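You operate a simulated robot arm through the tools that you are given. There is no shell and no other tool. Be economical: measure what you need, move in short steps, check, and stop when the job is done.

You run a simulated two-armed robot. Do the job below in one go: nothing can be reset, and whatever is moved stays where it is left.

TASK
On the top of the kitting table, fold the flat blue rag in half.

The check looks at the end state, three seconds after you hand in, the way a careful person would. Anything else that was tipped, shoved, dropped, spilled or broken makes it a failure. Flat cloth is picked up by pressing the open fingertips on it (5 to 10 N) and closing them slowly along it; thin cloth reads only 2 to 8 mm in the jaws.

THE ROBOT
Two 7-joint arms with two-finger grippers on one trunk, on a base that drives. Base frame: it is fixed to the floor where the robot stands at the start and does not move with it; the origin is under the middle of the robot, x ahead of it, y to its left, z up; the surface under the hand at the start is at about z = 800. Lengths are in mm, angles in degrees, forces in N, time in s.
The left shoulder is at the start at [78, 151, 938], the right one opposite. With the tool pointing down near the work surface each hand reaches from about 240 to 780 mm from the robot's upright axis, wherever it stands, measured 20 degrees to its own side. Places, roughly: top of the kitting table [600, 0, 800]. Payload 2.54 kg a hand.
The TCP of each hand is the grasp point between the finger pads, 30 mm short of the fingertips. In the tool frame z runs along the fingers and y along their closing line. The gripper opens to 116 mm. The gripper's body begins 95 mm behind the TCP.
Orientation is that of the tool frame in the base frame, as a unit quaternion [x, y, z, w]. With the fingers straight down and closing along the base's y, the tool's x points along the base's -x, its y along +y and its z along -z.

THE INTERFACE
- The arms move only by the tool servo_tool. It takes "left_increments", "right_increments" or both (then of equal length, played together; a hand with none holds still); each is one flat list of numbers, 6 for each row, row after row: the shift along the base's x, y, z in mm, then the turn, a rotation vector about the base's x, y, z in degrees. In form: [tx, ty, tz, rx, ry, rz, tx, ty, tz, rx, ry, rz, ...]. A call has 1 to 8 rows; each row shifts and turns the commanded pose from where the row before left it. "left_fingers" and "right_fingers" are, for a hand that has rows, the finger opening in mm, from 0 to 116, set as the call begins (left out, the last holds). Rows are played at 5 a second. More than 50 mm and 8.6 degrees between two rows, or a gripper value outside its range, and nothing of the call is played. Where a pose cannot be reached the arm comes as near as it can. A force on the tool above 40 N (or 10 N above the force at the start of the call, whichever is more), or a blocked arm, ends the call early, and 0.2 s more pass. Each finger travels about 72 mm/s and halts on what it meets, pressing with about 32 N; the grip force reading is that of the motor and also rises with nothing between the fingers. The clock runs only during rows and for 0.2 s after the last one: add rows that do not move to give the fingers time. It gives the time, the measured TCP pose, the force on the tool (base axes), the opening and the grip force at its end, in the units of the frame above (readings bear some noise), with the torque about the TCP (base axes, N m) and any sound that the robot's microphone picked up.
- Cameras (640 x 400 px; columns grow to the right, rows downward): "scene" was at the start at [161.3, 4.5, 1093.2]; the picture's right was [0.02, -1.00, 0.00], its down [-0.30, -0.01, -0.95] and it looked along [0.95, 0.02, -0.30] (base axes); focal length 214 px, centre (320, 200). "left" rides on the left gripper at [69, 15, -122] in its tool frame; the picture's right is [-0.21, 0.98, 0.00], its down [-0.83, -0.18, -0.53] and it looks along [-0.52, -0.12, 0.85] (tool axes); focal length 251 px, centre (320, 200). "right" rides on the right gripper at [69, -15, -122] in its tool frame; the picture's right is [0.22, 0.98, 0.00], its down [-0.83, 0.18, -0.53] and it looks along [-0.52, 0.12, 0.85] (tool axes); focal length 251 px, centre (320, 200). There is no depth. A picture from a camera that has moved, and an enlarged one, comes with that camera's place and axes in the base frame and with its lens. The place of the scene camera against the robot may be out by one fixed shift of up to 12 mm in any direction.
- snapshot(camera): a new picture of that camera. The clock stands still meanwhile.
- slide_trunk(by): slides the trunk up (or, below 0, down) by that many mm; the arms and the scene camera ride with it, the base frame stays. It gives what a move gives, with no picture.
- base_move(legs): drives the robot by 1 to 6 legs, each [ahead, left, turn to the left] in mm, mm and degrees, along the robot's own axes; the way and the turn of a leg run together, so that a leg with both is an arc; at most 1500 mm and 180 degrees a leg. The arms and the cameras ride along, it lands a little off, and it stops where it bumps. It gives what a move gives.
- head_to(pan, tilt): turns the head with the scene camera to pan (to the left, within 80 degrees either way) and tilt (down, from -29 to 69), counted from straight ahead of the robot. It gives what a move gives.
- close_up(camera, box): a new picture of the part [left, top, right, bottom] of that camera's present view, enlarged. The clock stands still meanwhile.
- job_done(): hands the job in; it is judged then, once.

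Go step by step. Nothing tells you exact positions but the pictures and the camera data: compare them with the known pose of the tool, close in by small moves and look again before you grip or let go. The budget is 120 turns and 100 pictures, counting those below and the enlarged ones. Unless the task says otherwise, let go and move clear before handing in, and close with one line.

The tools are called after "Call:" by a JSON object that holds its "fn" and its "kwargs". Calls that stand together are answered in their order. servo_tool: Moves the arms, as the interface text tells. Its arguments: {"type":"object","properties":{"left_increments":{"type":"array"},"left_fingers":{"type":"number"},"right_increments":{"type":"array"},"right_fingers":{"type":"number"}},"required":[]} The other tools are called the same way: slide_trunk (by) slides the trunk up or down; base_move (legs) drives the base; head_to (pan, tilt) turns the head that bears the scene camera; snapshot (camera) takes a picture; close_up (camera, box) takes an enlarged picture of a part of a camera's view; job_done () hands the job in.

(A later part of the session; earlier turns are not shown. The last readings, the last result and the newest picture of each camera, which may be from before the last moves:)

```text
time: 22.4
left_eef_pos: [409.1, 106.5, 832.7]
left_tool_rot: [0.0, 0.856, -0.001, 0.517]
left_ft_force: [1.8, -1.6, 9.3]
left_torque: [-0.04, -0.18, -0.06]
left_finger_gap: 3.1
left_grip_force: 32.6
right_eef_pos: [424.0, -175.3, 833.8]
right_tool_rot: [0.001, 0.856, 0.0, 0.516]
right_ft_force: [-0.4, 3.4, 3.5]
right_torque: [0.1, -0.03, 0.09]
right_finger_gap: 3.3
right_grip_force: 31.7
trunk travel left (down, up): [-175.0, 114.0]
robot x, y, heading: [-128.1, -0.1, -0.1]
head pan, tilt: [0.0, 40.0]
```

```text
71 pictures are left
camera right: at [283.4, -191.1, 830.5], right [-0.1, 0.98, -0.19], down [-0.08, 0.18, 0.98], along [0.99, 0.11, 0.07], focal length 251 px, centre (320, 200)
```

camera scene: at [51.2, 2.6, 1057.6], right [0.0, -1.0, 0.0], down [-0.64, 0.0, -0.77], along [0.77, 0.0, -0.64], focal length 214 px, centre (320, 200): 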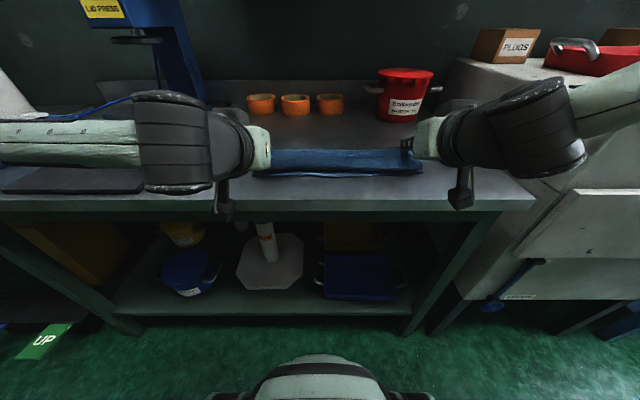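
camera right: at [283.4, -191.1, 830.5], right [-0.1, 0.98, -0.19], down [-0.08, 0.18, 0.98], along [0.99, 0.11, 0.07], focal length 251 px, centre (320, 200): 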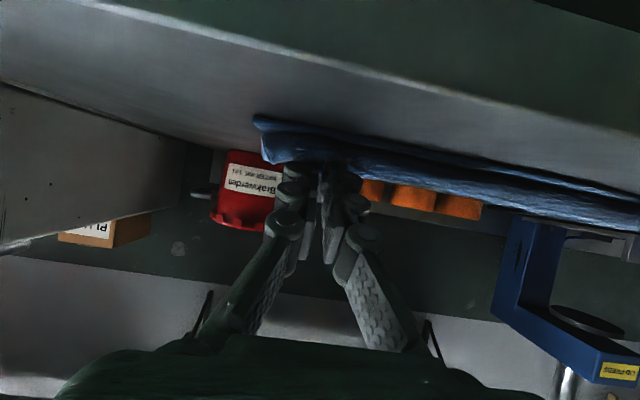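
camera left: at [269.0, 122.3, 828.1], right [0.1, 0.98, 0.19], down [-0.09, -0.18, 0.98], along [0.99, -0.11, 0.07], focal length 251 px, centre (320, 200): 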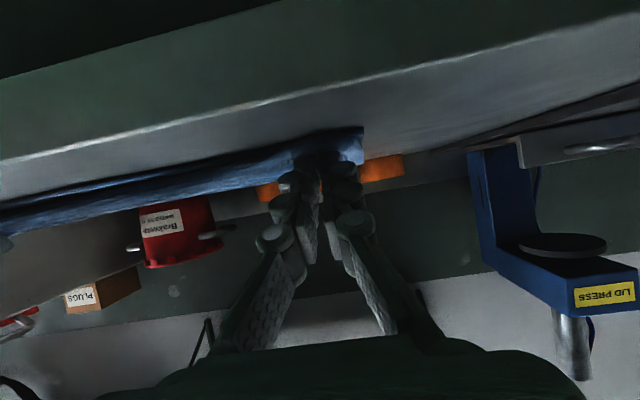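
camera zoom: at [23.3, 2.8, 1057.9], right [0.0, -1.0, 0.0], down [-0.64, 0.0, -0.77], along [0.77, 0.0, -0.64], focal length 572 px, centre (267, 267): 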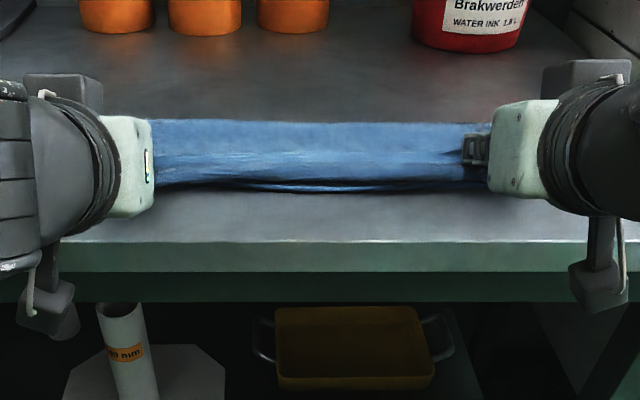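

Both tips are on the cloth. I'll ease the left forward a little and open slowly so the pinched ridge spreads out.

Call:
{"fn": "servo_tool", "kwargs": {"left_increments": [3, 0, 1, 0, 0, 0, 0, 0, 0, 0, 0, 0], "right_increments": [1, 0, 0, 0, 0, 0, 0, 0, 0, 0, 0, 0], "left_fingers": 16, "right_fingers": 16}}

Call:
{"fn": "servo_tool", "kwargs": {"left_increments": [0, 0, 0, 0, 0, 0, 0, 0, 0, 0, 0, 0], "right_increments": [0, 0, 0, 0, 0, 0, 0, 0, 0, 0, 0, 0], "left_fingers": 40, "right_fingers": 40}}

Call:
{"fn": "snapshot", "kwargs": {"camera": "left"}}

Call:
{"fn": "snapshot", "kwargs": {"camera": "right"}}

Call:
{"fn": "close_up", "kwargs": {"camera": "scene", "box": [220, 100, 460, 250]}}

```text
time: 23.0
left_eef_pos: [411.7, 107.3, 832.8]
left_tool_rot: [-0.001, 0.858, 0.001, 0.514]
left_ft_force: [-0.9, 0.1, 4.1]
left_torque: [-0.05, -0.08, 0.01]
left_finger_gap: 15.8
left_grip_force: 0.1
right_eef_pos: [424.5, -175.7, 832.7]
right_tool_rot: [0.001, 0.857, 0.0, 0.515]
right_ft_force: [-1.0, -0.4, 2.0]
right_torque: [-0.02, -0.02, -0.02]
right_finger_gap: 15.3
right_grip_force: 0.1
trunk travel left (down, up): [-175.0, 114.0]
robot x, y, heading: [-130.8, 1.3, 0.1]
head pan, tilt: [0.0, 40.0]
```

```text
time: 23.6
left_eef_pos: [412.2, 107.9, 831.7]
left_tool_rot: [0.0, 0.858, 0.001, 0.514]
left_ft_force: [-0.4, -0.5, 2.6]
left_torque: [0.02, -0.07, 0.0]
left_finger_gap: 39.5
left_grip_force: 0.1
right_eef_pos: [424.8, -175.4, 834.0]
right_tool_rot: [0.001, 0.857, 0.0, 0.515]
right_ft_force: [-0.3, 0.5, 1.9]
right_torque: [0.0, -0.07, 0.0]
right_finger_gap: 39.8
right_grip_force: 0.0
trunk travel left (down, up): [-175.0, 114.0]
robot x, y, heading: [-128.0, 0.5, -0.5]
head pan, tilt: [0.0, 40.0]
```

```text
70 pictures are left
camera left: at [272.0, 122.7, 828.0], right [0.1, 0.98, 0.19], down [-0.08, -0.18, 0.98], along [0.99, -0.11, 0.06], focal length 251 px, centre (320, 200)
```

left: 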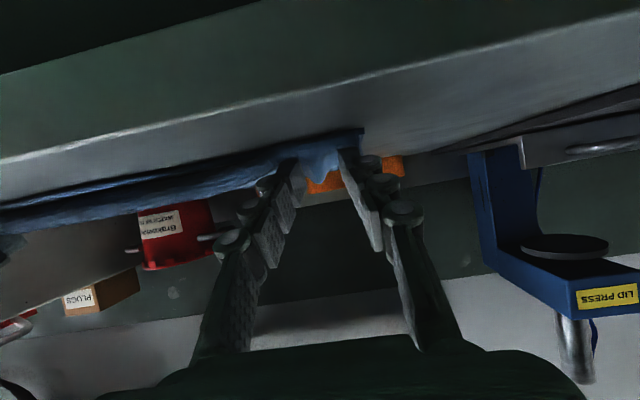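

```text
69 pictures are left
camera right: at [284.4, -191.4, 830.2], right [-0.1, 0.98, -0.19], down [-0.08, 0.18, 0.98], along [0.99, 0.11, 0.06], focal length 251 px, centre (320, 200)
```

right: 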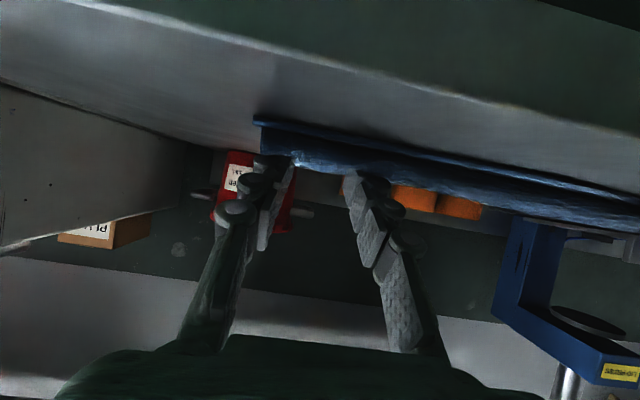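

```text
2.67 times, centred on (340, 175) of scene
camera zoom: at [23.8, 2.7, 1057.6], right [0.0, -1.0, 0.0], down [-0.64, 0.0, -0.77], along [0.77, 0.0, -0.64], focal length 572 px, centre (267, 267)
```

zoom: 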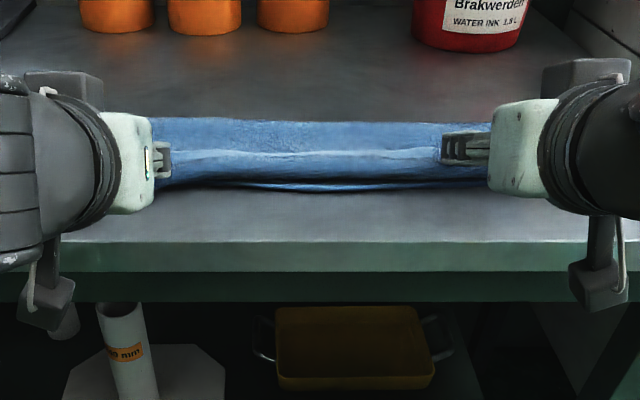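

Released. I'll lift the hands straight up gently, then look at the result.

Call:
{"fn": "servo_tool", "kwargs": {"left_increments": [-3, 0, 8, 0, 0, 0, -2, 0, 12, 0, 0, 0, 0, 0, 15, 0, 5, 0, 0, 0, 25, 0, 5, 0, 0, 0, 30, 0, 6, 0, 0, 0, 30, 0, 6, 0, 0, 0, 0, 0, 0, 0], "right_increments": [-3, 0, 8, 0, 0, 0, -2, 0, 12, 0, 0, 0, 0, 0, 15, 0, 5, 0, 0, 0, 25, 0, 5, 0, 0, 0, 30, 0, 6, 0, 0, 0, 30, 0, 6, 0, 0, 0, 0, 0, 0, 0]}}

Call:
{"fn": "snapshot", "kwargs": {"camera": "scene"}}

Call:
{"fn": "snapshot", "kwargs": {"camera": "left"}}

Call:
{"fn": "snapshot", "kwargs": {"camera": "right"}}

```text
time: 25.2
left_eef_pos: [407.4, 107.1, 952.2]
left_tool_rot: [0.0, 0.94, 0.0, 0.341]
left_ft_force: [-0.2, -0.1, -1.0]
left_torque: [-0.03, 0.0, 0.04]
left_finger_gap: 40.1
left_grip_force: 0.0
right_eef_pos: [420.6, -177.5, 953.9]
right_tool_rot: [0.001, 0.94, 0.0, 0.342]
right_ft_force: [0.1, 0.3, 0.0]
right_torque: [0.01, -0.02, -0.01]
right_finger_gap: 40.0
right_grip_force: 0.1
trunk travel left (down, up): [-175.0, 114.0]
robot x, y, heading: [-128.6, -0.9, -0.0]
head pan, tilt: [0.0, 40.0]
```

```text
67 pictures are left
camera scene: at [24.0, 2.8, 1057.6], right [0.0, -1.0, 0.0], down [-0.64, 0.0, -0.77], along [0.77, 0.0, -0.64], focal length 214 px, centre (320, 200)
```

scene: 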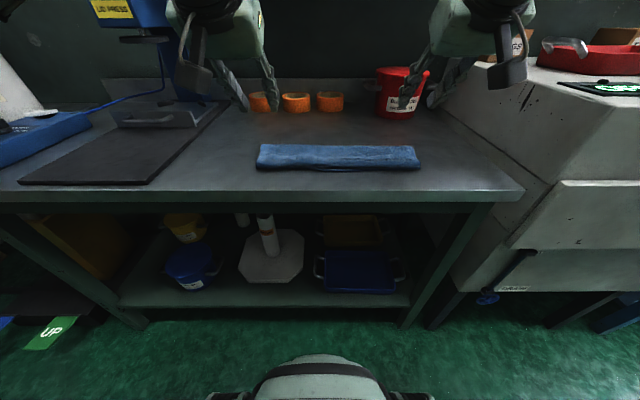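

```text
66 pictures are left
camera left: at [276.0, 122.3, 1001.8], right [0.17, 0.98, 0.14], down [0.29, -0.18, 0.94], along [0.94, -0.12, -0.32], focal length 251 px, centre (320, 200)
```

left: 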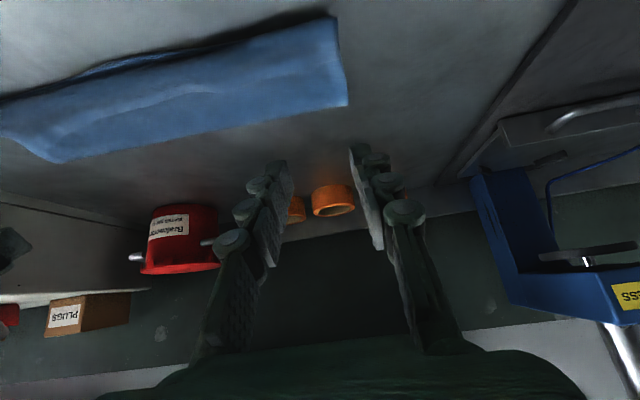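

```text
65 pictures are left
camera right: at [289.0, -191.8, 1003.5], right [-0.16, 0.98, -0.14], down [0.29, 0.18, 0.94], along [0.94, 0.11, -0.31], focal length 251 px, centre (320, 200)
```

right: 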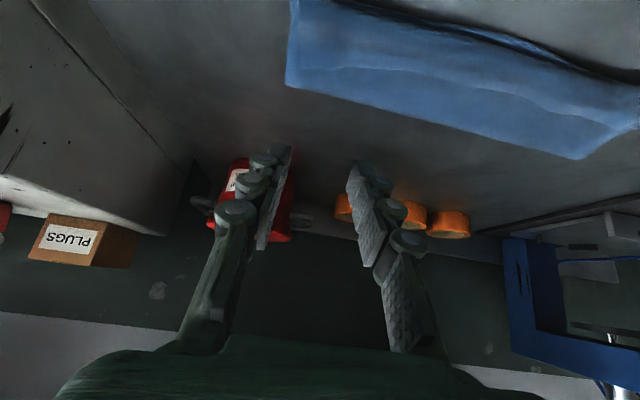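

Nicely folded. I'll zoom in on the layers to see how the edges line up.

Call:
{"fn": "close_up", "kwargs": {"camera": "scene", "box": [240, 120, 440, 195]}}

Call:
{"fn": "close_up", "kwargs": {"camera": "left", "box": [0, 0, 380, 180]}}

Call:
{"fn": "close_up", "kwargs": {"camera": "right", "box": [260, 0, 640, 180]}}

```text
3.20 times, centred on (340, 158) of scene
camera zoom: at [24.0, 2.8, 1057.6], right [0.0, -1.0, 0.0], down [-0.64, 0.0, -0.77], along [0.77, 0.0, -0.64], focal length 686 px, centre (256, 336)
```

zoom: 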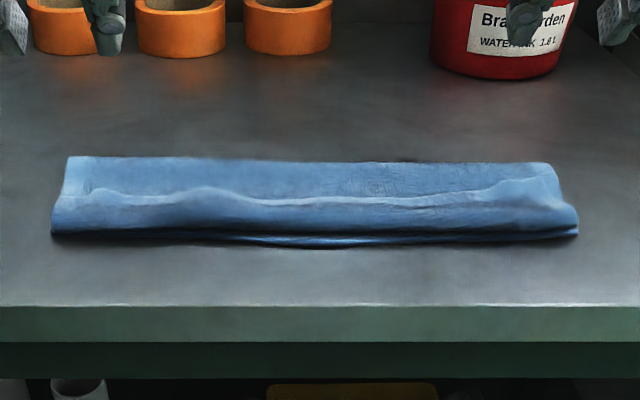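

```text
1.68 times, centred on (190, 90) of left
camera zoom: at [276.0, 122.3, 1001.8], right [0.17, 0.98, 0.14], down [0.29, -0.18, 0.94], along [0.94, -0.12, -0.32], focal length 424 px, centre (539, 385)
```

zoom: 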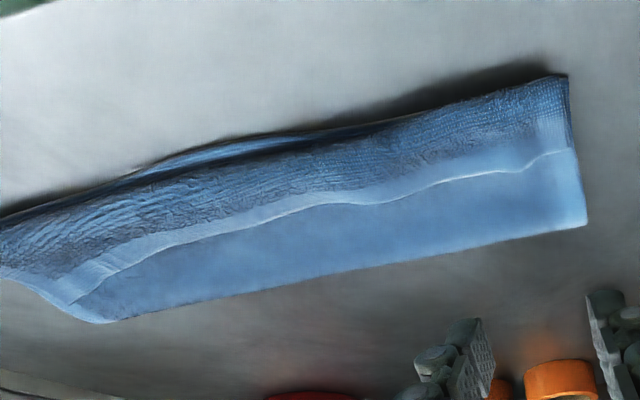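

```text
1.68 times, centred on (450, 90) of right
camera zoom: at [289.0, -191.8, 1003.5], right [-0.16, 0.98, -0.14], down [0.29, 0.18, 0.94], along [0.94, 0.11, -0.31], focal length 424 px, centre (101, 385)
```

zoom: 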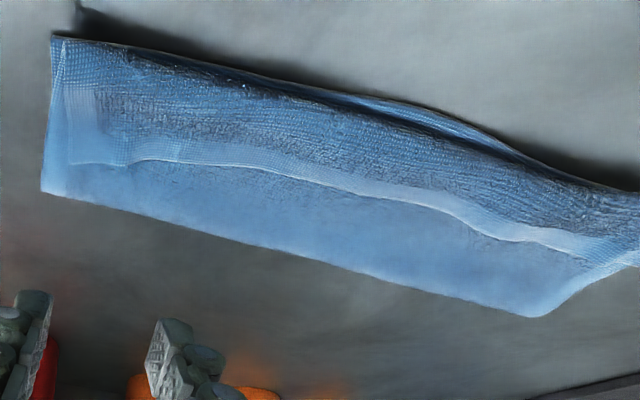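

There's a line running across the top layer that may be a turned-back flap, so I need a straight-down look. I'll bring the left hand vertical above the rag.

Call:
{"fn": "servo_tool", "kwargs": {"left_increments": [5, -15, 10, 0, 8, 0, 5, -15, 10, 0, 8, 0, 5, -15, 10, 0, 8, 0, 5, -15, 10, 0, 8, 0, 5, -15, 10, 0, 8, 0, 0, 0, 0, 0, 0, 0]}}

Call:
{"fn": "snapshot", "kwargs": {"camera": "left"}}

```text
time: 26.6
left_eef_pos: [431.6, 32.7, 1001.8]
left_tool_rot: [0.0, 1.0, 0.0, -0.001]
left_ft_force: [0.6, 0.4, -0.9]
left_torque: [0.02, -0.01, 0.03]
left_finger_gap: 40.0
left_grip_force: 0.1
right_eef_pos: [421.8, -176.8, 952.5]
right_tool_rot: [0.002, 0.939, 0.0, 0.343]
right_ft_force: [-0.1, -0.8, 0.4]
right_torque: [0.0, 0.0, 0.02]
right_finger_gap: 40.0
right_grip_force: 0.1
trunk travel left (down, up): [-175.0, 114.0]
robot x, y, heading: [-128.3, 1.5, -0.1]
head pan, tilt: [0.0, 40.0]
```

```text
61 pictures are left
camera left: at [362.8, 47.2, 1124.3], right [0.21, 0.98, 0.0], down [0.83, -0.18, 0.53], along [0.52, -0.11, -0.85], focal length 251 px, centre (320, 200)
```

left: 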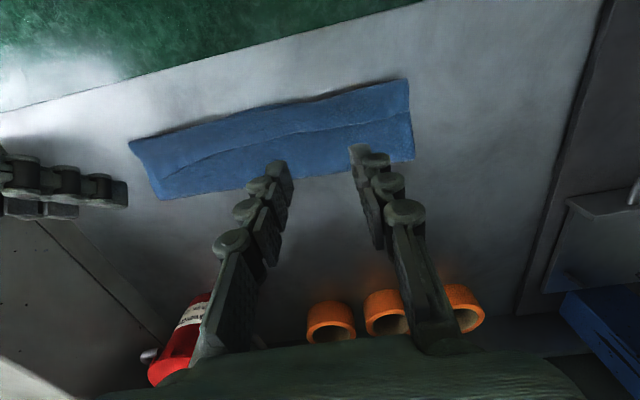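

Call:
{"fn": "close_up", "kwargs": {"camera": "left", "box": [110, 60, 430, 220]}}

```text
2.00 times, centred on (270, 140) of left
camera zoom: at [362.8, 47.2, 1124.3], right [0.21, 0.98, 0.0], down [0.83, -0.18, 0.53], along [0.52, -0.11, -0.85], focal length 503 px, centre (420, 320)
```

zoom: 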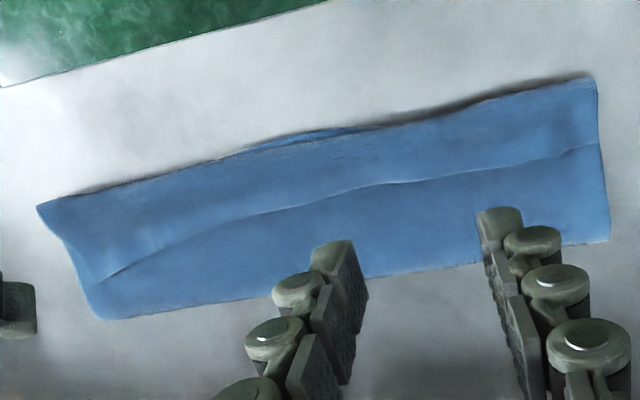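

The straight-down view shows the top layer's free edge turned back by about 40–55 mm, so the fold isn't clean. I'll pick up that free edge again (left ≈(455,104), right ≈(474,−175)) and re-lay it.

Call:
{"fn": "servo_tool", "kwargs": {"left_increments": [4.7, 14.2, -24, 0, 0, 0, 4.7, 14.2, -24, 0, 0, 0, 4.7, 14.2, -24, 0, 0, 0, 4.7, 14.2, -24, 0, 0, 0, 4.7, 14.2, -24, 0, 0, 0, 0, 0, 0, 0, 0, 0], "right_increments": [10.5, 0, -14, 0, 8, 0, 10.5, 0, -14, 0, 8, 0, 10.5, 0, -14, 0, 8, 0, 10.5, 0, -14, 0, 8, 0, 10.5, 0, -14, 0, 8, 0, 0, 0, 0, 0, 0, 0]}}

Call:
{"fn": "snapshot", "kwargs": {"camera": "left"}}

Call:
{"fn": "snapshot", "kwargs": {"camera": "right"}}

```text
time: 28.0
left_eef_pos: [455.1, 102.9, 883.0]
left_tool_rot: [0.0, 1.0, -0.001, -0.001]
left_ft_force: [0.3, 0.7, -0.2]
left_torque: [0.0, 0.04, -0.02]
left_finger_gap: 40.1
left_grip_force: 0.1
right_eef_pos: [472.8, -174.2, 882.1]
right_tool_rot: [0.002, 1.0, 0.0, -0.001]
right_ft_force: [0.1, 0.9, 0.5]
right_torque: [0.0, 0.02, 0.02]
right_finger_gap: 40.1
right_grip_force: 0.0
trunk travel left (down, up): [-175.0, 114.0]
robot x, y, heading: [-128.9, 2.8, -0.3]
head pan, tilt: [0.0, 40.0]
```

```text
59 pictures are left
camera left: at [386.4, 117.5, 1004.4], right [0.21, 0.98, 0.0], down [0.83, -0.18, 0.53], along [0.52, -0.11, -0.85], focal length 251 px, centre (320, 200)
```

left: 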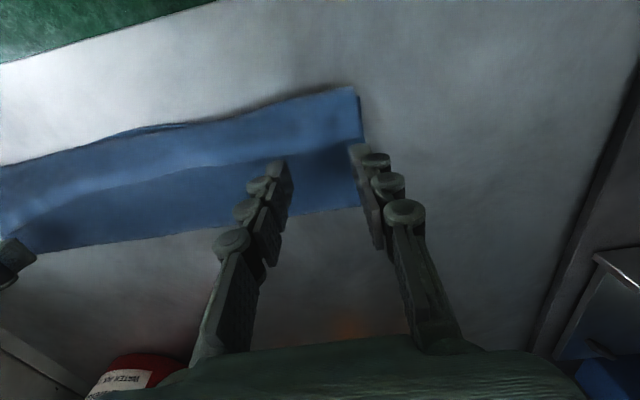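

```text
58 pictures are left
camera right: at [403.9, -189.4, 1004.7], right [-0.21, 0.98, 0.0], down [0.83, 0.18, 0.53], along [0.52, 0.11, -0.85], focal length 251 px, centre (320, 200)
```

right: 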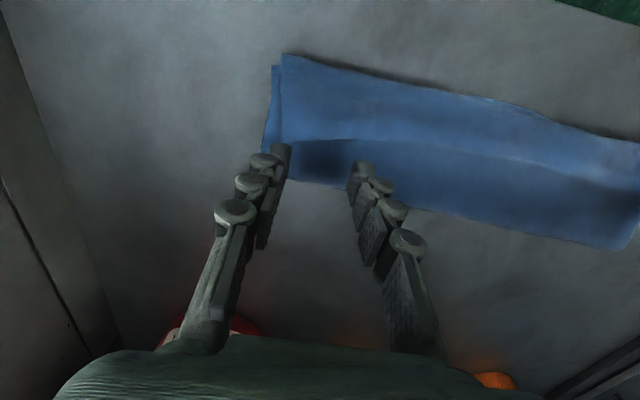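

Call:
{"fn": "close_up", "kwargs": {"camera": "left", "box": [220, 70, 400, 220]}}

Call:
{"fn": "close_up", "kwargs": {"camera": "right", "box": [240, 40, 420, 200]}}

```text
2.67 times, centred on (310, 145) of left
camera zoom: at [386.4, 117.5, 1004.4], right [0.21, 0.98, 0.0], down [0.83, -0.18, 0.53], along [0.52, -0.11, -0.85], focal length 670 px, centre (347, 347)
```

zoom: 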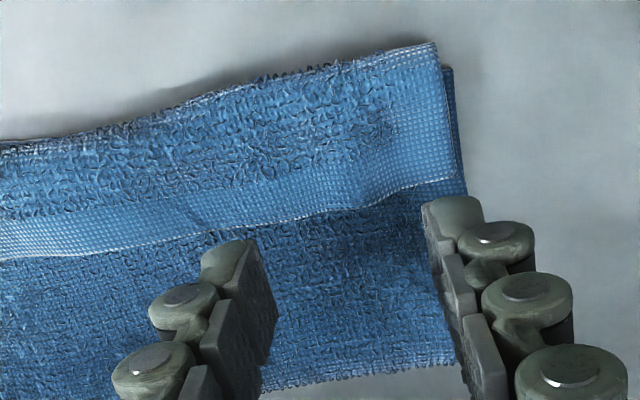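

```text
2.50 times, centred on (330, 120) of right
camera zoom: at [403.9, -189.4, 1004.7], right [-0.21, 0.98, 0.0], down [0.83, 0.18, 0.53], along [0.52, 0.11, -0.85], focal length 629 px, centre (295, 400)
```

zoom: 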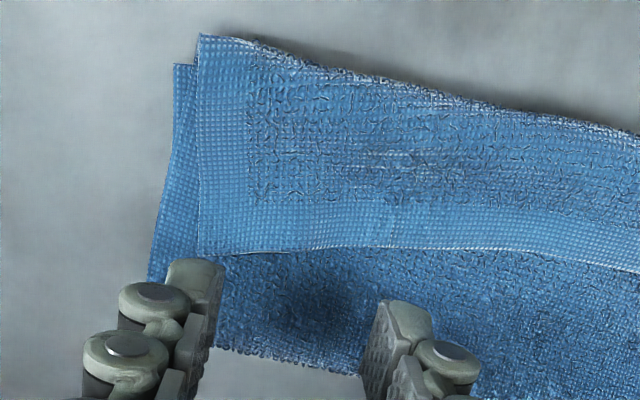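

Now the turned-back hem is clear: its edge is at x≈457 (left) and ≈468–474 (right). I'll position, descend and press lightly.

Call:
{"fn": "servo_tool", "kwargs": {"left_increments": [0, 0, -15, 0, 0, 0, 1, 0, -15, 0, 0, 0, 0, 0, -10, 0, 0, 0, 0, 0, 0, 0, 0, 0], "right_increments": [-3, 2.5, -15, 0, 0, 0, -3, 2.5, -15, 0, 0, 0, 0, 0, -10, 0, 0, 0, 0, 0, 0, 0, 0, 0]}}

Call:
{"fn": "servo_tool", "kwargs": {"left_increments": [0, 0, -3, 0, 0, 0, 0, 0, 0, 0, 0, 0], "right_increments": [0, 0, -3, 0, 0, 0, 0, 0, 0, 0, 0, 0]}}

Call:
{"fn": "close_up", "kwargs": {"camera": "left", "box": [220, 70, 400, 220]}}

Call:
{"fn": "close_up", "kwargs": {"camera": "right", "box": [240, 40, 420, 200]}}

```text
time: 29.0
left_eef_pos: [457.1, 101.6, 842.5]
left_tool_rot: [-0.001, 1.0, 0.0, -0.001]
left_ft_force: [-0.1, -0.4, 0.1]
left_torque: [0.0, 0.02, 0.01]
left_finger_gap: 40.0
left_grip_force: 0.0
right_eef_pos: [465.9, -170.2, 842.3]
right_tool_rot: [0.001, 1.0, 0.0, -0.001]
right_ft_force: [-0.3, 0.8, 0.6]
right_torque: [0.0, -0.01, 0.02]
right_finger_gap: 40.0
right_grip_force: 0.2
trunk travel left (down, up): [-175.0, 114.0]
robot x, y, heading: [-132.6, -0.2, -0.3]
head pan, tilt: [0.0, 40.0]
```

```text
time: 29.6
left_eef_pos: [457.6, 102.4, 840.1]
left_tool_rot: [0.0, 1.0, 0.0, 0.0]
left_ft_force: [-0.2, -0.7, 1.2]
left_torque: [-0.01, 0.02, 0.0]
left_finger_gap: 40.2
left_grip_force: 0.3
right_eef_pos: [467.9, -169.5, 839.6]
right_tool_rot: [0.001, 1.0, 0.0, 0.0]
right_ft_force: [-0.5, 0.5, 2.1]
right_torque: [-0.01, 0.01, 0.0]
right_finger_gap: 40.1
right_grip_force: 0.1
trunk travel left (down, up): [-175.0, 114.0]
robot x, y, heading: [-130.8, -0.6, -0.2]
head pan, tilt: [0.0, 40.0]
```

```text
2.67 times, centred on (310, 145) of left
camera zoom: at [388.6, 117.4, 962.4], right [0.21, 0.98, 0.0], down [0.83, -0.18, 0.53], along [0.52, -0.11, -0.85], focal length 670 px, centre (347, 347)
```

zoom: 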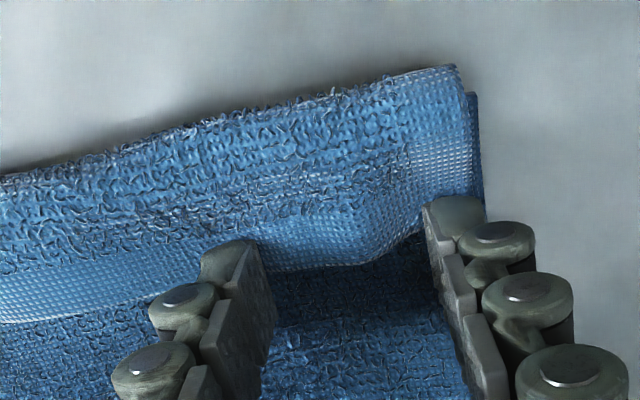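

```text
2.50 times, centred on (330, 120) of right
camera zoom: at [397.7, -185.8, 962.1], right [-0.21, 0.98, 0.0], down [0.83, 0.18, 0.53], along [0.52, 0.11, -0.85], focal length 629 px, centre (295, 400)
```

zoom: 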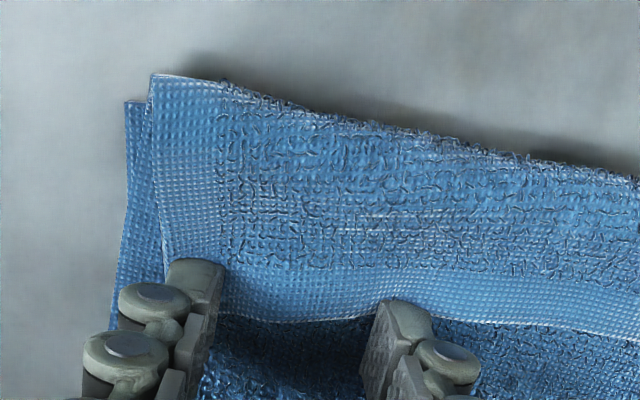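

The fingertips sit on the flap edge on both sides. I'll press to about 5 N and close slowly.

Call:
{"fn": "servo_tool", "kwargs": {"left_increments": [0, 0, -3, 0, 0, 0, 0, 0, 0, 0, 0, 0], "right_increments": [0, 0, -3, 0, 0, 0, 0, 0, 0, 0, 0, 0]}}

```text
time: 30.2
left_eef_pos: [458.0, 103.3, 838.0]
left_tool_rot: [0.0, 1.0, -0.001, 0.0]
left_ft_force: [-0.8, -0.2, 4.8]
left_torque: [0.0, 0.1, 0.0]
left_finger_gap: 40.5
left_grip_force: 0.7
right_eef_pos: [467.2, -170.2, 838.3]
right_tool_rot: [0.002, 1.0, 0.001, 0.0]
right_ft_force: [1.4, -0.5, 6.3]
right_torque: [-0.02, -0.03, 0.02]
right_finger_gap: 40.3
right_grip_force: 0.1
trunk travel left (down, up): [-175.0, 114.0]
robot x, y, heading: [-129.6, 0.4, -0.0]
head pan, tilt: [0.0, 40.0]
```

Call:
{"fn": "servo_tool", "kwargs": {"left_increments": [0, 0, -0.5, 0, 0, 0, 0, 0, 0, 0, 0, 0], "right_increments": [0, 0, 0, 0, 0, 0, 0, 0, 0, 0, 0, 0], "left_fingers": 30, "right_fingers": 30}}

Call:
{"fn": "servo_tool", "kwargs": {"left_increments": [0, 0, 0, 0, 0, 0, 0, 0, 0, 0, 0, 0], "right_increments": [0, 0, 0, 0, 0, 0, 0, 0, 0, 0, 0, 0], "left_fingers": 20, "right_fingers": 20}}

Call:
{"fn": "servo_tool", "kwargs": {"left_increments": [0, 0, 0, 0, 0, 0, 0, 0, 0, 0, 0, 0], "right_increments": [0, 0, 0, 0, 0, 0, 0, 0, 0, 0, 0, 0], "left_fingers": 10, "right_fingers": 10}}

Call:
{"fn": "servo_tool", "kwargs": {"left_increments": [0, 0, 0, 0, 0, 0, 0, 0, 0, 0, 0, 0, 0, 0, 0, 0, 0, 0], "right_increments": [0, 0, 0, 0, 0, 0, 0, 0, 0, 0, 0, 0, 0, 0, 0, 0, 0, 0], "left_fingers": 0, "right_fingers": 0}}

Call:
{"fn": "close_up", "kwargs": {"camera": "left", "box": [220, 70, 400, 220]}}

Call:
{"fn": "close_up", "kwargs": {"camera": "right", "box": [240, 40, 420, 200]}}

```text
time: 30.8
left_eef_pos: [457.7, 103.0, 837.6]
left_tool_rot: [0.0, 1.0, 0.0, 0.001]
left_ft_force: [0.3, 0.1, 7.1]
left_torque: [-0.05, 0.04, 0.02]
left_finger_gap: 29.7
left_grip_force: 0.1
right_eef_pos: [465.2, -172.1, 837.2]
right_tool_rot: [0.001, 1.0, 0.001, 0.0]
right_ft_force: [-0.3, -0.1, 6.3]
right_torque: [-0.02, 0.07, 0.0]
right_finger_gap: 29.6
right_grip_force: 0.0
trunk travel left (down, up): [-175.0, 114.0]
robot x, y, heading: [-126.4, 2.2, -0.1]
head pan, tilt: [0.0, 40.0]
```

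```text
time: 31.4
left_eef_pos: [456.1, 103.2, 837.3]
left_tool_rot: [0.0, 1.0, 0.0, 0.0]
left_ft_force: [-0.1, -2.2, 7.4]
left_torque: [-0.03, 0.07, 0.01]
left_finger_gap: 19.9
left_grip_force: 0.1
right_eef_pos: [466.4, -170.8, 837.8]
right_tool_rot: [0.001, 1.0, 0.0, 0.0]
right_ft_force: [-0.3, 1.2, 7.3]
right_torque: [0.04, 0.07, -0.01]
right_finger_gap: 20.1
right_grip_force: 0.1
trunk travel left (down, up): [-175.0, 114.0]
robot x, y, heading: [-128.1, -4.0, 0.1]
head pan, tilt: [0.0, 40.0]
```

```text
time: 32.0
left_eef_pos: [456.2, 102.2, 837.9]
left_tool_rot: [0.0, 1.0, -0.001, 0.0]
left_ft_force: [-0.2, -5.0, 6.3]
left_torque: [-0.13, 0.04, 0.09]
left_finger_gap: 9.8
left_grip_force: 9.2
right_eef_pos: [466.0, -169.0, 838.4]
right_tool_rot: [0.001, 1.0, 0.0, 0.0]
right_ft_force: [0.3, 5.0, 5.5]
right_torque: [0.17, 0.02, -0.07]
right_finger_gap: 10.4
right_grip_force: 10.2
trunk travel left (down, up): [-175.0, 114.0]
robot x, y, heading: [-132.1, -1.8, 0.2]
head pan, tilt: [0.0, 40.0]
```

```text
time: 32.8
left_eef_pos: [457.3, 103.2, 836.9]
left_tool_rot: [0.0, 1.0, 0.0, 0.0]
left_ft_force: [0.9, -9.4, 6.0]
left_torque: [-0.29, 0.03, 0.11]
left_finger_gap: 6.4
left_grip_force: 31.8
right_eef_pos: [465.8, -170.5, 837.7]
right_tool_rot: [0.001, 1.0, 0.0, 0.0]
right_ft_force: [-0.7, 10.0, 5.4]
right_torque: [0.32, 0.05, -0.16]
right_finger_gap: 6.0
right_grip_force: 31.8
trunk travel left (down, up): [-175.0, 114.0]
robot x, y, heading: [-125.9, -3.3, -0.1]
head pan, tilt: [0.0, 40.0]
```

```text
2.67 times, centred on (310, 145) of left
camera zoom: at [388.2, 117.8, 958.8], right [0.22, 0.98, 0.0], down [0.83, -0.18, 0.53], along [0.52, -0.12, -0.85], focal length 670 px, centre (347, 347)
```

zoom: 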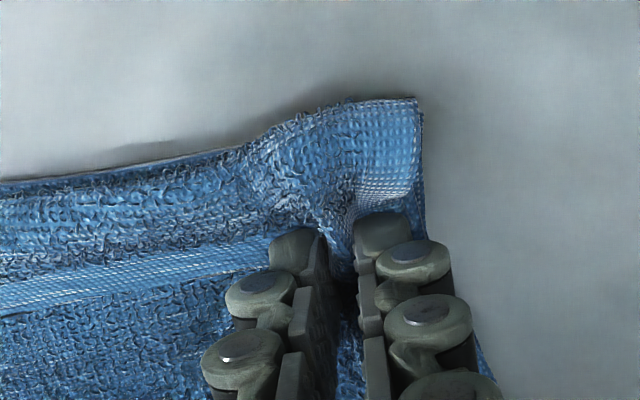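

```text
2.50 times, centred on (330, 120) of right
camera zoom: at [396.5, -185.6, 959.7], right [-0.21, 0.98, 0.0], down [0.83, 0.18, 0.53], along [0.52, 0.11, -0.85], focal length 629 px, centre (295, 400)
```

zoom: 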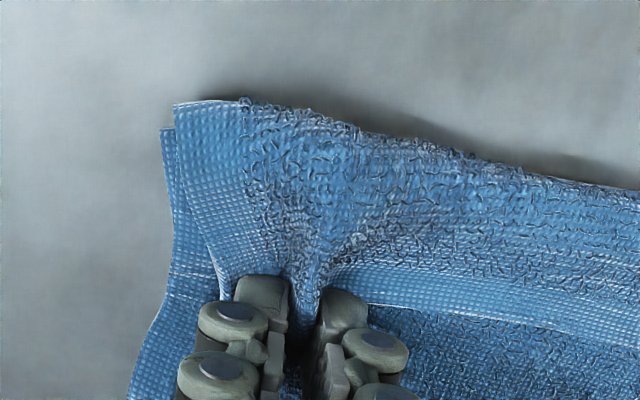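

The 6 mm reading means I pinched two layers. I'll open again and retry with a much lighter press.

Call:
{"fn": "servo_tool", "kwargs": {"left_increments": [0, 0, 1, 0, 0, 0, 0, 0, 1, 0, 0, 0, 0, 0, 0, 0, 0, 0], "right_increments": [0, 0, 1, 0, 0, 0, 0, 0, 1, 0, 0, 0, 0, 0, 0, 0, 0, 0], "left_fingers": 40, "right_fingers": 40}}

Call:
{"fn": "servo_tool", "kwargs": {"left_increments": [0, 0, 8, 0, 0, 0, 0, 0, 12, 0, 0, 0, 0, 0, 20, 0, 0, 0, 0, 0, 0, 0, 0, 0], "right_increments": [0, 0, 8, 0, 0, 0, 0, 0, 12, 0, 0, 0, 0, 0, 20, 0, 0, 0, 0, 0, 0, 0, 0, 0]}}

Call:
{"fn": "close_up", "kwargs": {"camera": "left", "box": [220, 70, 400, 220]}}

Call:
{"fn": "close_up", "kwargs": {"camera": "right", "box": [240, 40, 420, 200]}}

```text
time: 33.6
left_eef_pos: [456.0, 104.8, 838.4]
left_tool_rot: [0.001, 1.0, 0.0, -0.001]
left_ft_force: [1.1, 0.6, 2.6]
left_torque: [0.01, -0.01, -0.02]
left_finger_gap: 40.8
left_grip_force: 0.1
right_eef_pos: [467.0, -171.3, 840.1]
right_tool_rot: [0.002, 1.0, -0.001, 0.001]
right_ft_force: [-0.3, 0.0, 2.0]
right_torque: [0.01, 0.01, 0.02]
right_finger_gap: 40.5
right_grip_force: 0.0
trunk travel left (down, up): [-175.0, 114.0]
robot x, y, heading: [-130.3, 2.1, -0.3]
head pan, tilt: [0.0, 40.0]
```

```text
time: 34.6
left_eef_pos: [457.3, 102.0, 879.1]
left_tool_rot: [0.0, 1.0, -0.001, -0.001]
left_ft_force: [0.3, -1.7, 0.3]
left_torque: [0.01, 0.03, 0.01]
left_finger_gap: 40.1
left_grip_force: 0.0
right_eef_pos: [469.6, -170.6, 879.1]
right_tool_rot: [0.001, 1.0, 0.0, 0.0]
right_ft_force: [-0.1, -1.0, -0.3]
right_torque: [-0.01, 0.0, 0.03]
right_finger_gap: 40.0
right_grip_force: 0.1
trunk travel left (down, up): [-175.0, 114.0]
robot x, y, heading: [-130.3, 3.3, 0.0]
head pan, tilt: [0.0, 40.0]
```

```text
2.67 times, centred on (310, 145) of left
camera zoom: at [388.3, 117.5, 999.9], right [0.21, 0.98, 0.0], down [0.83, -0.18, 0.53], along [0.52, -0.11, -0.85], focal length 670 px, centre (347, 347)
```

zoom: 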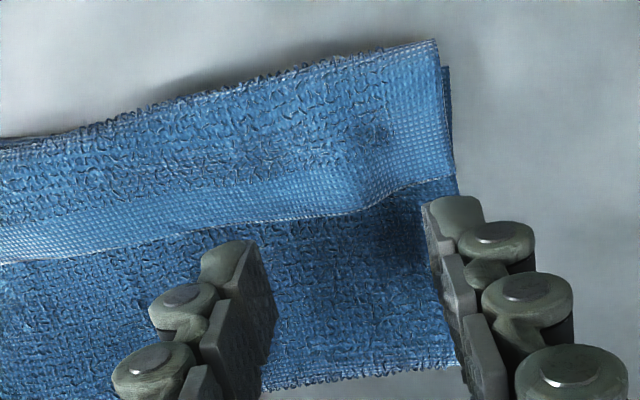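

```text
2.50 times, centred on (330, 120) of right
camera zoom: at [399.0, -185.3, 1002.2], right [-0.21, 0.98, 0.0], down [0.83, 0.18, 0.53], along [0.52, 0.11, -0.85], focal length 629 px, centre (295, 400)
```

zoom: 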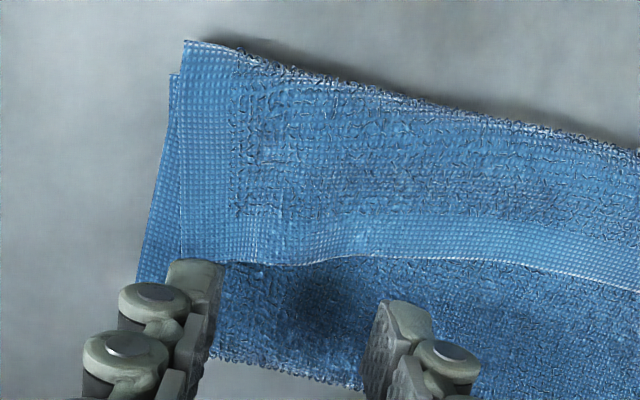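

The finger halves beyond the hem pressed on the layer below, so this time I'll set the fingers wholly on the flap (12 mm further back), with a light press.

Call:
{"fn": "servo_tool", "kwargs": {"left_increments": [-6, 0, -15, 0, 0, 0, -6, 0, -15, 0, 0, 0, 0, 0, -7, 0, 0, 0, 0, 0, 0, 0, 0, 0], "right_increments": [-7, 1, -15, 0, 0, 0, -7, 1, -15, 0, 0, 0, 0, 0, -7, 0, 0, 0, 0, 0, 0, 0, 0, 0]}}

Call:
{"fn": "servo_tool", "kwargs": {"left_increments": [0, 0, -2, 0, 0, 0, 0, 0, 0, 0, 0, 0], "right_increments": [0, 0, -2, 0, 0, 0, 0, 0, 0, 0, 0, 0]}}

Call:
{"fn": "close_up", "kwargs": {"camera": "left", "box": [220, 70, 400, 220]}}

Call:
{"fn": "close_up", "kwargs": {"camera": "right", "box": [240, 40, 420, 200]}}

```text
time: 35.6
left_eef_pos: [444.0, 104.2, 841.8]
left_tool_rot: [-0.001, 1.0, 0.001, 0.0]
left_ft_force: [-0.1, 0.2, 2.2]
left_torque: [0.01, 0.0, 0.0]
left_finger_gap: 40.0
left_grip_force: 0.1
right_eef_pos: [453.2, -169.5, 842.3]
right_tool_rot: [0.0, 1.0, 0.0, 0.001]
right_ft_force: [0.2, 0.4, 0.9]
right_torque: [0.02, 0.02, 0.01]
right_finger_gap: 39.9
right_grip_force: 0.0
trunk travel left (down, up): [-175.0, 114.0]
robot x, y, heading: [-133.9, 2.5, -0.3]
head pan, tilt: [0.0, 40.0]
```

```text
time: 36.2
left_eef_pos: [444.0, 103.4, 840.1]
left_tool_rot: [0.0, 1.0, 0.0, -0.001]
left_ft_force: [-1.3, -0.3, 4.6]
left_torque: [0.01, 0.05, -0.01]
left_finger_gap: 39.9
left_grip_force: 0.1
right_eef_pos: [453.9, -169.4, 840.8]
right_tool_rot: [0.001, 1.0, 0.0, 0.0]
right_ft_force: [-0.2, -0.8, 2.4]
right_torque: [0.02, -0.03, 0.01]
right_finger_gap: 40.2
right_grip_force: 0.1
trunk travel left (down, up): [-175.0, 114.0]
robot x, y, heading: [-125.5, 0.2, -0.2]
head pan, tilt: [0.0, 40.0]
```

```text
2.67 times, centred on (310, 145) of left
camera zoom: at [375.0, 119.1, 961.3], right [0.21, 0.98, 0.0], down [0.83, -0.18, 0.53], along [0.52, -0.11, -0.85], focal length 670 px, centre (347, 347)
```

zoom: 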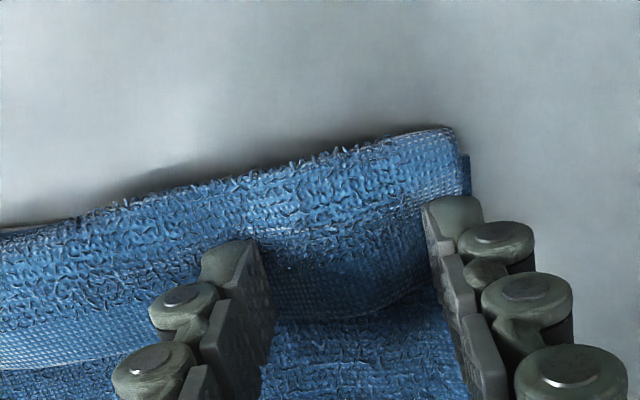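

```text
2.50 times, centred on (330, 120) of right
camera zoom: at [382.9, -183.7, 963.2], right [-0.21, 0.98, 0.0], down [0.83, 0.18, 0.53], along [0.52, 0.11, -0.85], focal length 629 px, centre (295, 400)
```

zoom: 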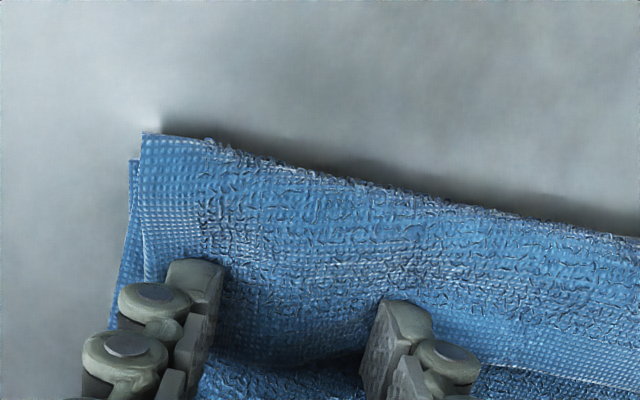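

The fingers are now fully on the flap, so I'm closing slowly.

Call:
{"fn": "servo_tool", "kwargs": {"left_increments": [0, 0, 0.5, 0, 0, 0, 0, 0, 0, 0, 0, 0], "right_increments": [0, 0, -0.5, 0, 0, 0, 0, 0, 0, 0, 0, 0], "left_fingers": 31, "right_fingers": 31}}

Call:
{"fn": "servo_tool", "kwargs": {"left_increments": [0, 0, 0, 0, 0, 0, 0, 0, 0, 0, 0, 0], "right_increments": [0, 0, 0, 0, 0, 0, 0, 0, 0, 0, 0, 0], "left_fingers": 22, "right_fingers": 22}}

Call:
{"fn": "servo_tool", "kwargs": {"left_increments": [0, 0, 0, 0, 0, 0, 0, 0, 0, 0, 0, 0], "right_increments": [0, 0, 0, 0, 0, 0, 0, 0, 0, 0, 0, 0], "left_fingers": 13, "right_fingers": 13}}

Call:
{"fn": "servo_tool", "kwargs": {"left_increments": [0, 0, 0, 0, 0, 0, 0, 0, 0, 0, 0, 0, 0, 0, 0, 0, 0, 0], "right_increments": [0, 0, 0, 0, 0, 0, 0, 0, 0, 0, 0, 0, 0, 0, 0, 0, 0, 0], "left_fingers": 0, "right_fingers": 0}}

Call:
{"fn": "close_up", "kwargs": {"camera": "left", "box": [220, 70, 400, 220]}}

Call:
{"fn": "close_up", "kwargs": {"camera": "right", "box": [240, 40, 420, 200]}}

```text
time: 36.8
left_eef_pos: [444.0, 105.3, 840.5]
left_tool_rot: [0.0, 1.0, 0.0, 0.0]
left_ft_force: [1.4, -0.6, 3.8]
left_torque: [-0.03, 0.0, -0.03]
left_finger_gap: 31.3
left_grip_force: 0.1
right_eef_pos: [452.4, -168.1, 840.9]
right_tool_rot: [0.0, 1.0, -0.001, 0.0]
right_ft_force: [-0.6, 0.7, 2.3]
right_torque: [0.01, -0.01, -0.03]
right_finger_gap: 31.1
right_grip_force: 0.2
trunk travel left (down, up): [-175.0, 114.0]
robot x, y, heading: [-127.7, -3.7, -0.3]
head pan, tilt: [0.0, 40.0]
```

```text
time: 37.4
left_eef_pos: [443.6, 103.8, 840.0]
left_tool_rot: [-0.001, 1.0, 0.0, 0.0]
left_ft_force: [0.5, -2.1, 3.2]
left_torque: [-0.02, 0.04, 0.01]
left_finger_gap: 22.4
left_grip_force: 0.5
right_eef_pos: [451.8, -168.0, 840.0]
right_tool_rot: [0.001, 1.0, 0.0, 0.0]
right_ft_force: [-0.3, 2.8, 3.3]
right_torque: [0.05, -0.01, 0.0]
right_finger_gap: 21.8
right_grip_force: 0.6
trunk travel left (down, up): [-175.0, 114.0]
robot x, y, heading: [-132.4, -0.8, -0.3]
head pan, tilt: [0.0, 40.0]
```

```text
time: 38.0
left_eef_pos: [443.2, 104.2, 839.4]
left_tool_rot: [0.0, 1.0, 0.0, 0.0]
left_ft_force: [0.3, -1.6, 2.9]
left_torque: [-0.06, -0.01, 0.0]
left_finger_gap: 15.1
left_grip_force: 2.3
right_eef_pos: [451.9, -167.7, 840.7]
right_tool_rot: [0.001, 1.0, 0.0, 0.0]
right_ft_force: [-0.4, 0.9, 1.7]
right_torque: [0.04, 0.0, 0.01]
right_finger_gap: 13.9
right_grip_force: 0.6
trunk travel left (down, up): [-175.0, 114.0]
robot x, y, heading: [-127.0, 2.0, -0.1]
head pan, tilt: [0.0, 40.0]
```

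```text
time: 38.8
left_eef_pos: [444.0, 103.7, 839.3]
left_tool_rot: [0.0, 1.0, 0.0, 0.0]
left_ft_force: [1.0, -6.3, 3.9]
left_torque: [-0.16, -0.01, 0.02]
left_finger_gap: 8.9
left_grip_force: 32.3
right_eef_pos: [451.6, -167.5, 839.1]
right_tool_rot: [0.0, 1.0, 0.0, 0.0]
right_ft_force: [0.0, 5.5, 3.0]
right_torque: [0.17, 0.02, -0.09]
right_finger_gap: 4.3
right_grip_force: 32.1
trunk travel left (down, up): [-175.0, 114.0]
robot x, y, heading: [-130.1, 1.3, -0.1]
head pan, tilt: [0.0, 40.0]
```

```text
2.67 times, centred on (310, 145) of left
camera zoom: at [374.7, 119.0, 961.8], right [0.22, 0.98, 0.0], down [0.83, -0.18, 0.53], along [0.52, -0.12, -0.85], focal length 670 px, centre (347, 347)
```

zoom: 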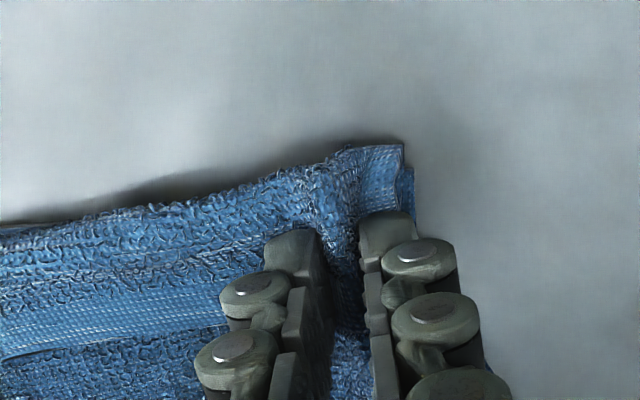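

```text
2.50 times, centred on (330, 120) of right
camera zoom: at [382.3, -183.1, 962.6], right [-0.21, 0.98, 0.0], down [0.83, 0.18, 0.53], along [0.52, 0.11, -0.85], focal length 629 px, centre (295, 400)
```

zoom: 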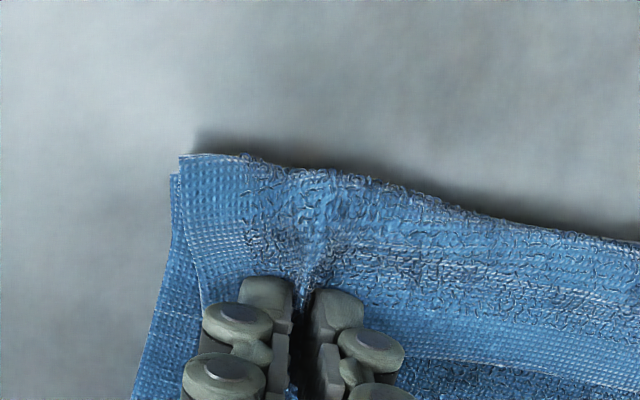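

The right holds a single layer (4.3 mm), but the left has several (8.9 mm). I'll release the left, then lift the right a little to see whether only the flap comes up.

Call:
{"fn": "servo_tool", "kwargs": {"left_increments": [0, 0, 1, 0, 0, 0, 0, 0, 1, 0, 0, 0, 0, 0, 0, 0, 0, 0], "left_fingers": 40}}

Call:
{"fn": "servo_tool", "kwargs": {"left_increments": [0, 0, 10, 0, 0, 0, 0, 0, 15, 0, 0, 0, 0, 0, 15, 0, 0, 0, 0, 0, 0, 0, 0, 0], "right_increments": [0, 0, 8, 0, 0, 0, 0, 0, 12, 0, 0, 0, 0, 0, 15, 0, 0, 0, 0, 0, 0, 0, 0, 0]}}

Call:
{"fn": "snapshot", "kwargs": {"camera": "left"}}

Call:
{"fn": "snapshot", "kwargs": {"camera": "right"}}

Call:
{"fn": "close_up", "kwargs": {"camera": "scene", "box": [220, 100, 460, 250]}}

```text
time: 39.6
left_eef_pos: [445.0, 103.4, 842.4]
left_tool_rot: [0.0, 1.0, -0.001, -0.001]
left_ft_force: [-0.1, 0.5, 1.1]
left_torque: [-0.06, 0.03, 0.01]
left_finger_gap: 39.5
left_grip_force: 0.0
right_eef_pos: [452.2, -168.7, 840.0]
right_tool_rot: [0.002, 1.0, 0.001, 0.0]
right_ft_force: [-0.2, 1.0, 2.1]
right_torque: [-0.01, 0.03, 0.03]
right_finger_gap: 3.8
right_grip_force: 31.8
trunk travel left (down, up): [-175.0, 114.0]
robot x, y, heading: [-126.1, 1.2, -0.0]
head pan, tilt: [0.0, 40.0]
```

```text
time: 40.6
left_eef_pos: [445.2, 106.4, 883.9]
left_tool_rot: [0.0, 1.0, -0.001, -0.001]
left_ft_force: [-0.1, -0.1, -0.8]
left_torque: [-0.01, 0.0, 0.01]
left_finger_gap: 40.3
left_grip_force: 0.1
right_eef_pos: [452.3, -168.9, 874.9]
right_tool_rot: [0.001, 1.0, 0.0, 0.001]
right_ft_force: [-0.6, 0.6, -0.4]
right_torque: [0.01, -0.03, 0.0]
right_finger_gap: 4.0
right_grip_force: 32.5
trunk travel left (down, up): [-175.0, 114.0]
robot x, y, heading: [-129.7, -4.4, 0.1]
head pan, tilt: [0.0, 40.0]
```

```text
45 pictures are left
camera left: at [376.3, 119.1, 1004.6], right [0.21, 0.98, 0.0], down [0.83, -0.18, 0.53], along [0.52, -0.11, -0.85], focal length 251 px, centre (320, 200)
```

left: 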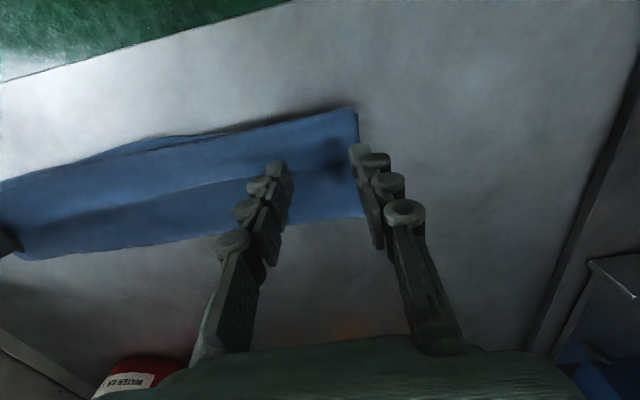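

```text
44 pictures are left
camera right: at [382.8, -183.9, 997.4], right [-0.21, 0.98, 0.0], down [0.83, 0.18, 0.53], along [0.52, 0.11, -0.85], focal length 251 px, centre (320, 200)
```

right: 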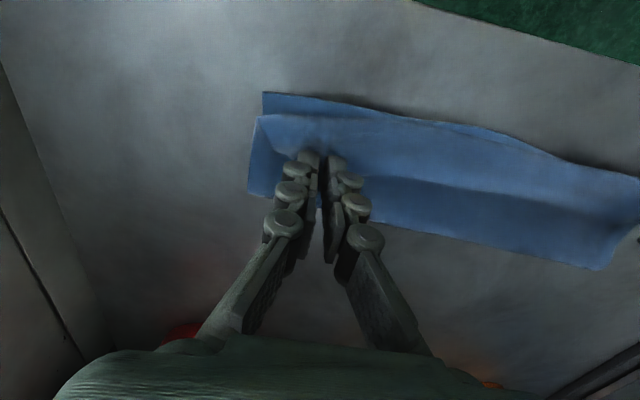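

```text
2.67 times, centred on (340, 175) of scene
camera zoom: at [24.1, 2.7, 1057.6], right [0.0, -1.0, 0.0], down [-0.64, 0.0, -0.77], along [0.77, 0.0, -0.64], focal length 572 px, centre (267, 267)
```

zoom: 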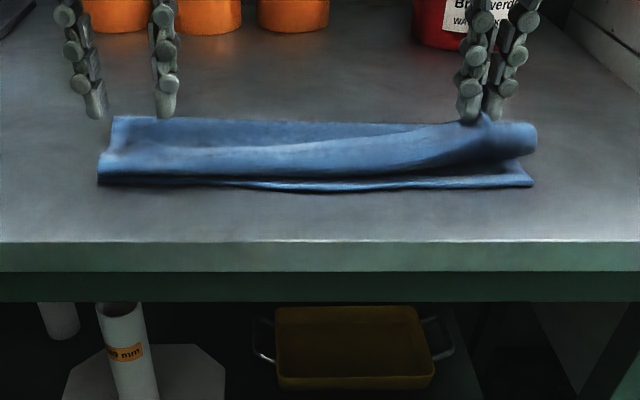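

The right hand has just the flap. Next I'll check the left corner and grip it with a lighter press.

Call:
{"fn": "close_up", "kwargs": {"camera": "left", "box": [220, 70, 400, 220]}}

```text
2.67 times, centred on (310, 145) of left
camera zoom: at [376.3, 119.1, 1004.6], right [0.21, 0.98, 0.0], down [0.83, -0.18, 0.53], along [0.52, -0.11, -0.85], focal length 670 px, centre (347, 347)
```

zoom: 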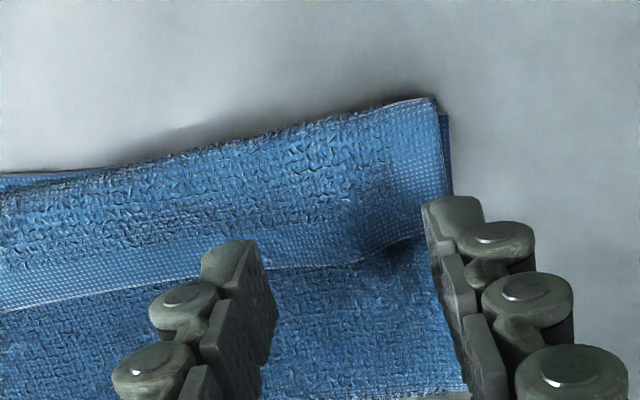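

The left flap edge is at x≈462. I'll descend at x≈448 with a narrower opening and a very light press.

Call:
{"fn": "servo_tool", "kwargs": {"left_increments": [1, -2, -14, 0, 0, 0, 1, -2, -14, 0, 0, 0, 0, 0, -12, 0, 0, 0, 0, 0, 0, 0, 0, 0], "left_fingers": 28}}

```text
time: 41.6
left_eef_pos: [448.5, 99.0, 843.8]
left_tool_rot: [0.001, 1.0, -0.001, -0.001]
left_ft_force: [0.1, -0.1, 1.0]
left_torque: [0.01, 0.05, -0.01]
left_finger_gap: 27.9
left_grip_force: 0.0
right_eef_pos: [452.2, -169.4, 875.0]
right_tool_rot: [0.001, 1.0, 0.0, 0.0]
right_ft_force: [0.1, 1.4, -0.7]
right_torque: [0.0, 0.0, -0.01]
right_finger_gap: 4.0
right_grip_force: 32.3
trunk travel left (down, up): [-175.0, 114.0]
robot x, y, heading: [-129.0, -1.9, -0.1]
head pan, tilt: [0.0, 40.0]
```

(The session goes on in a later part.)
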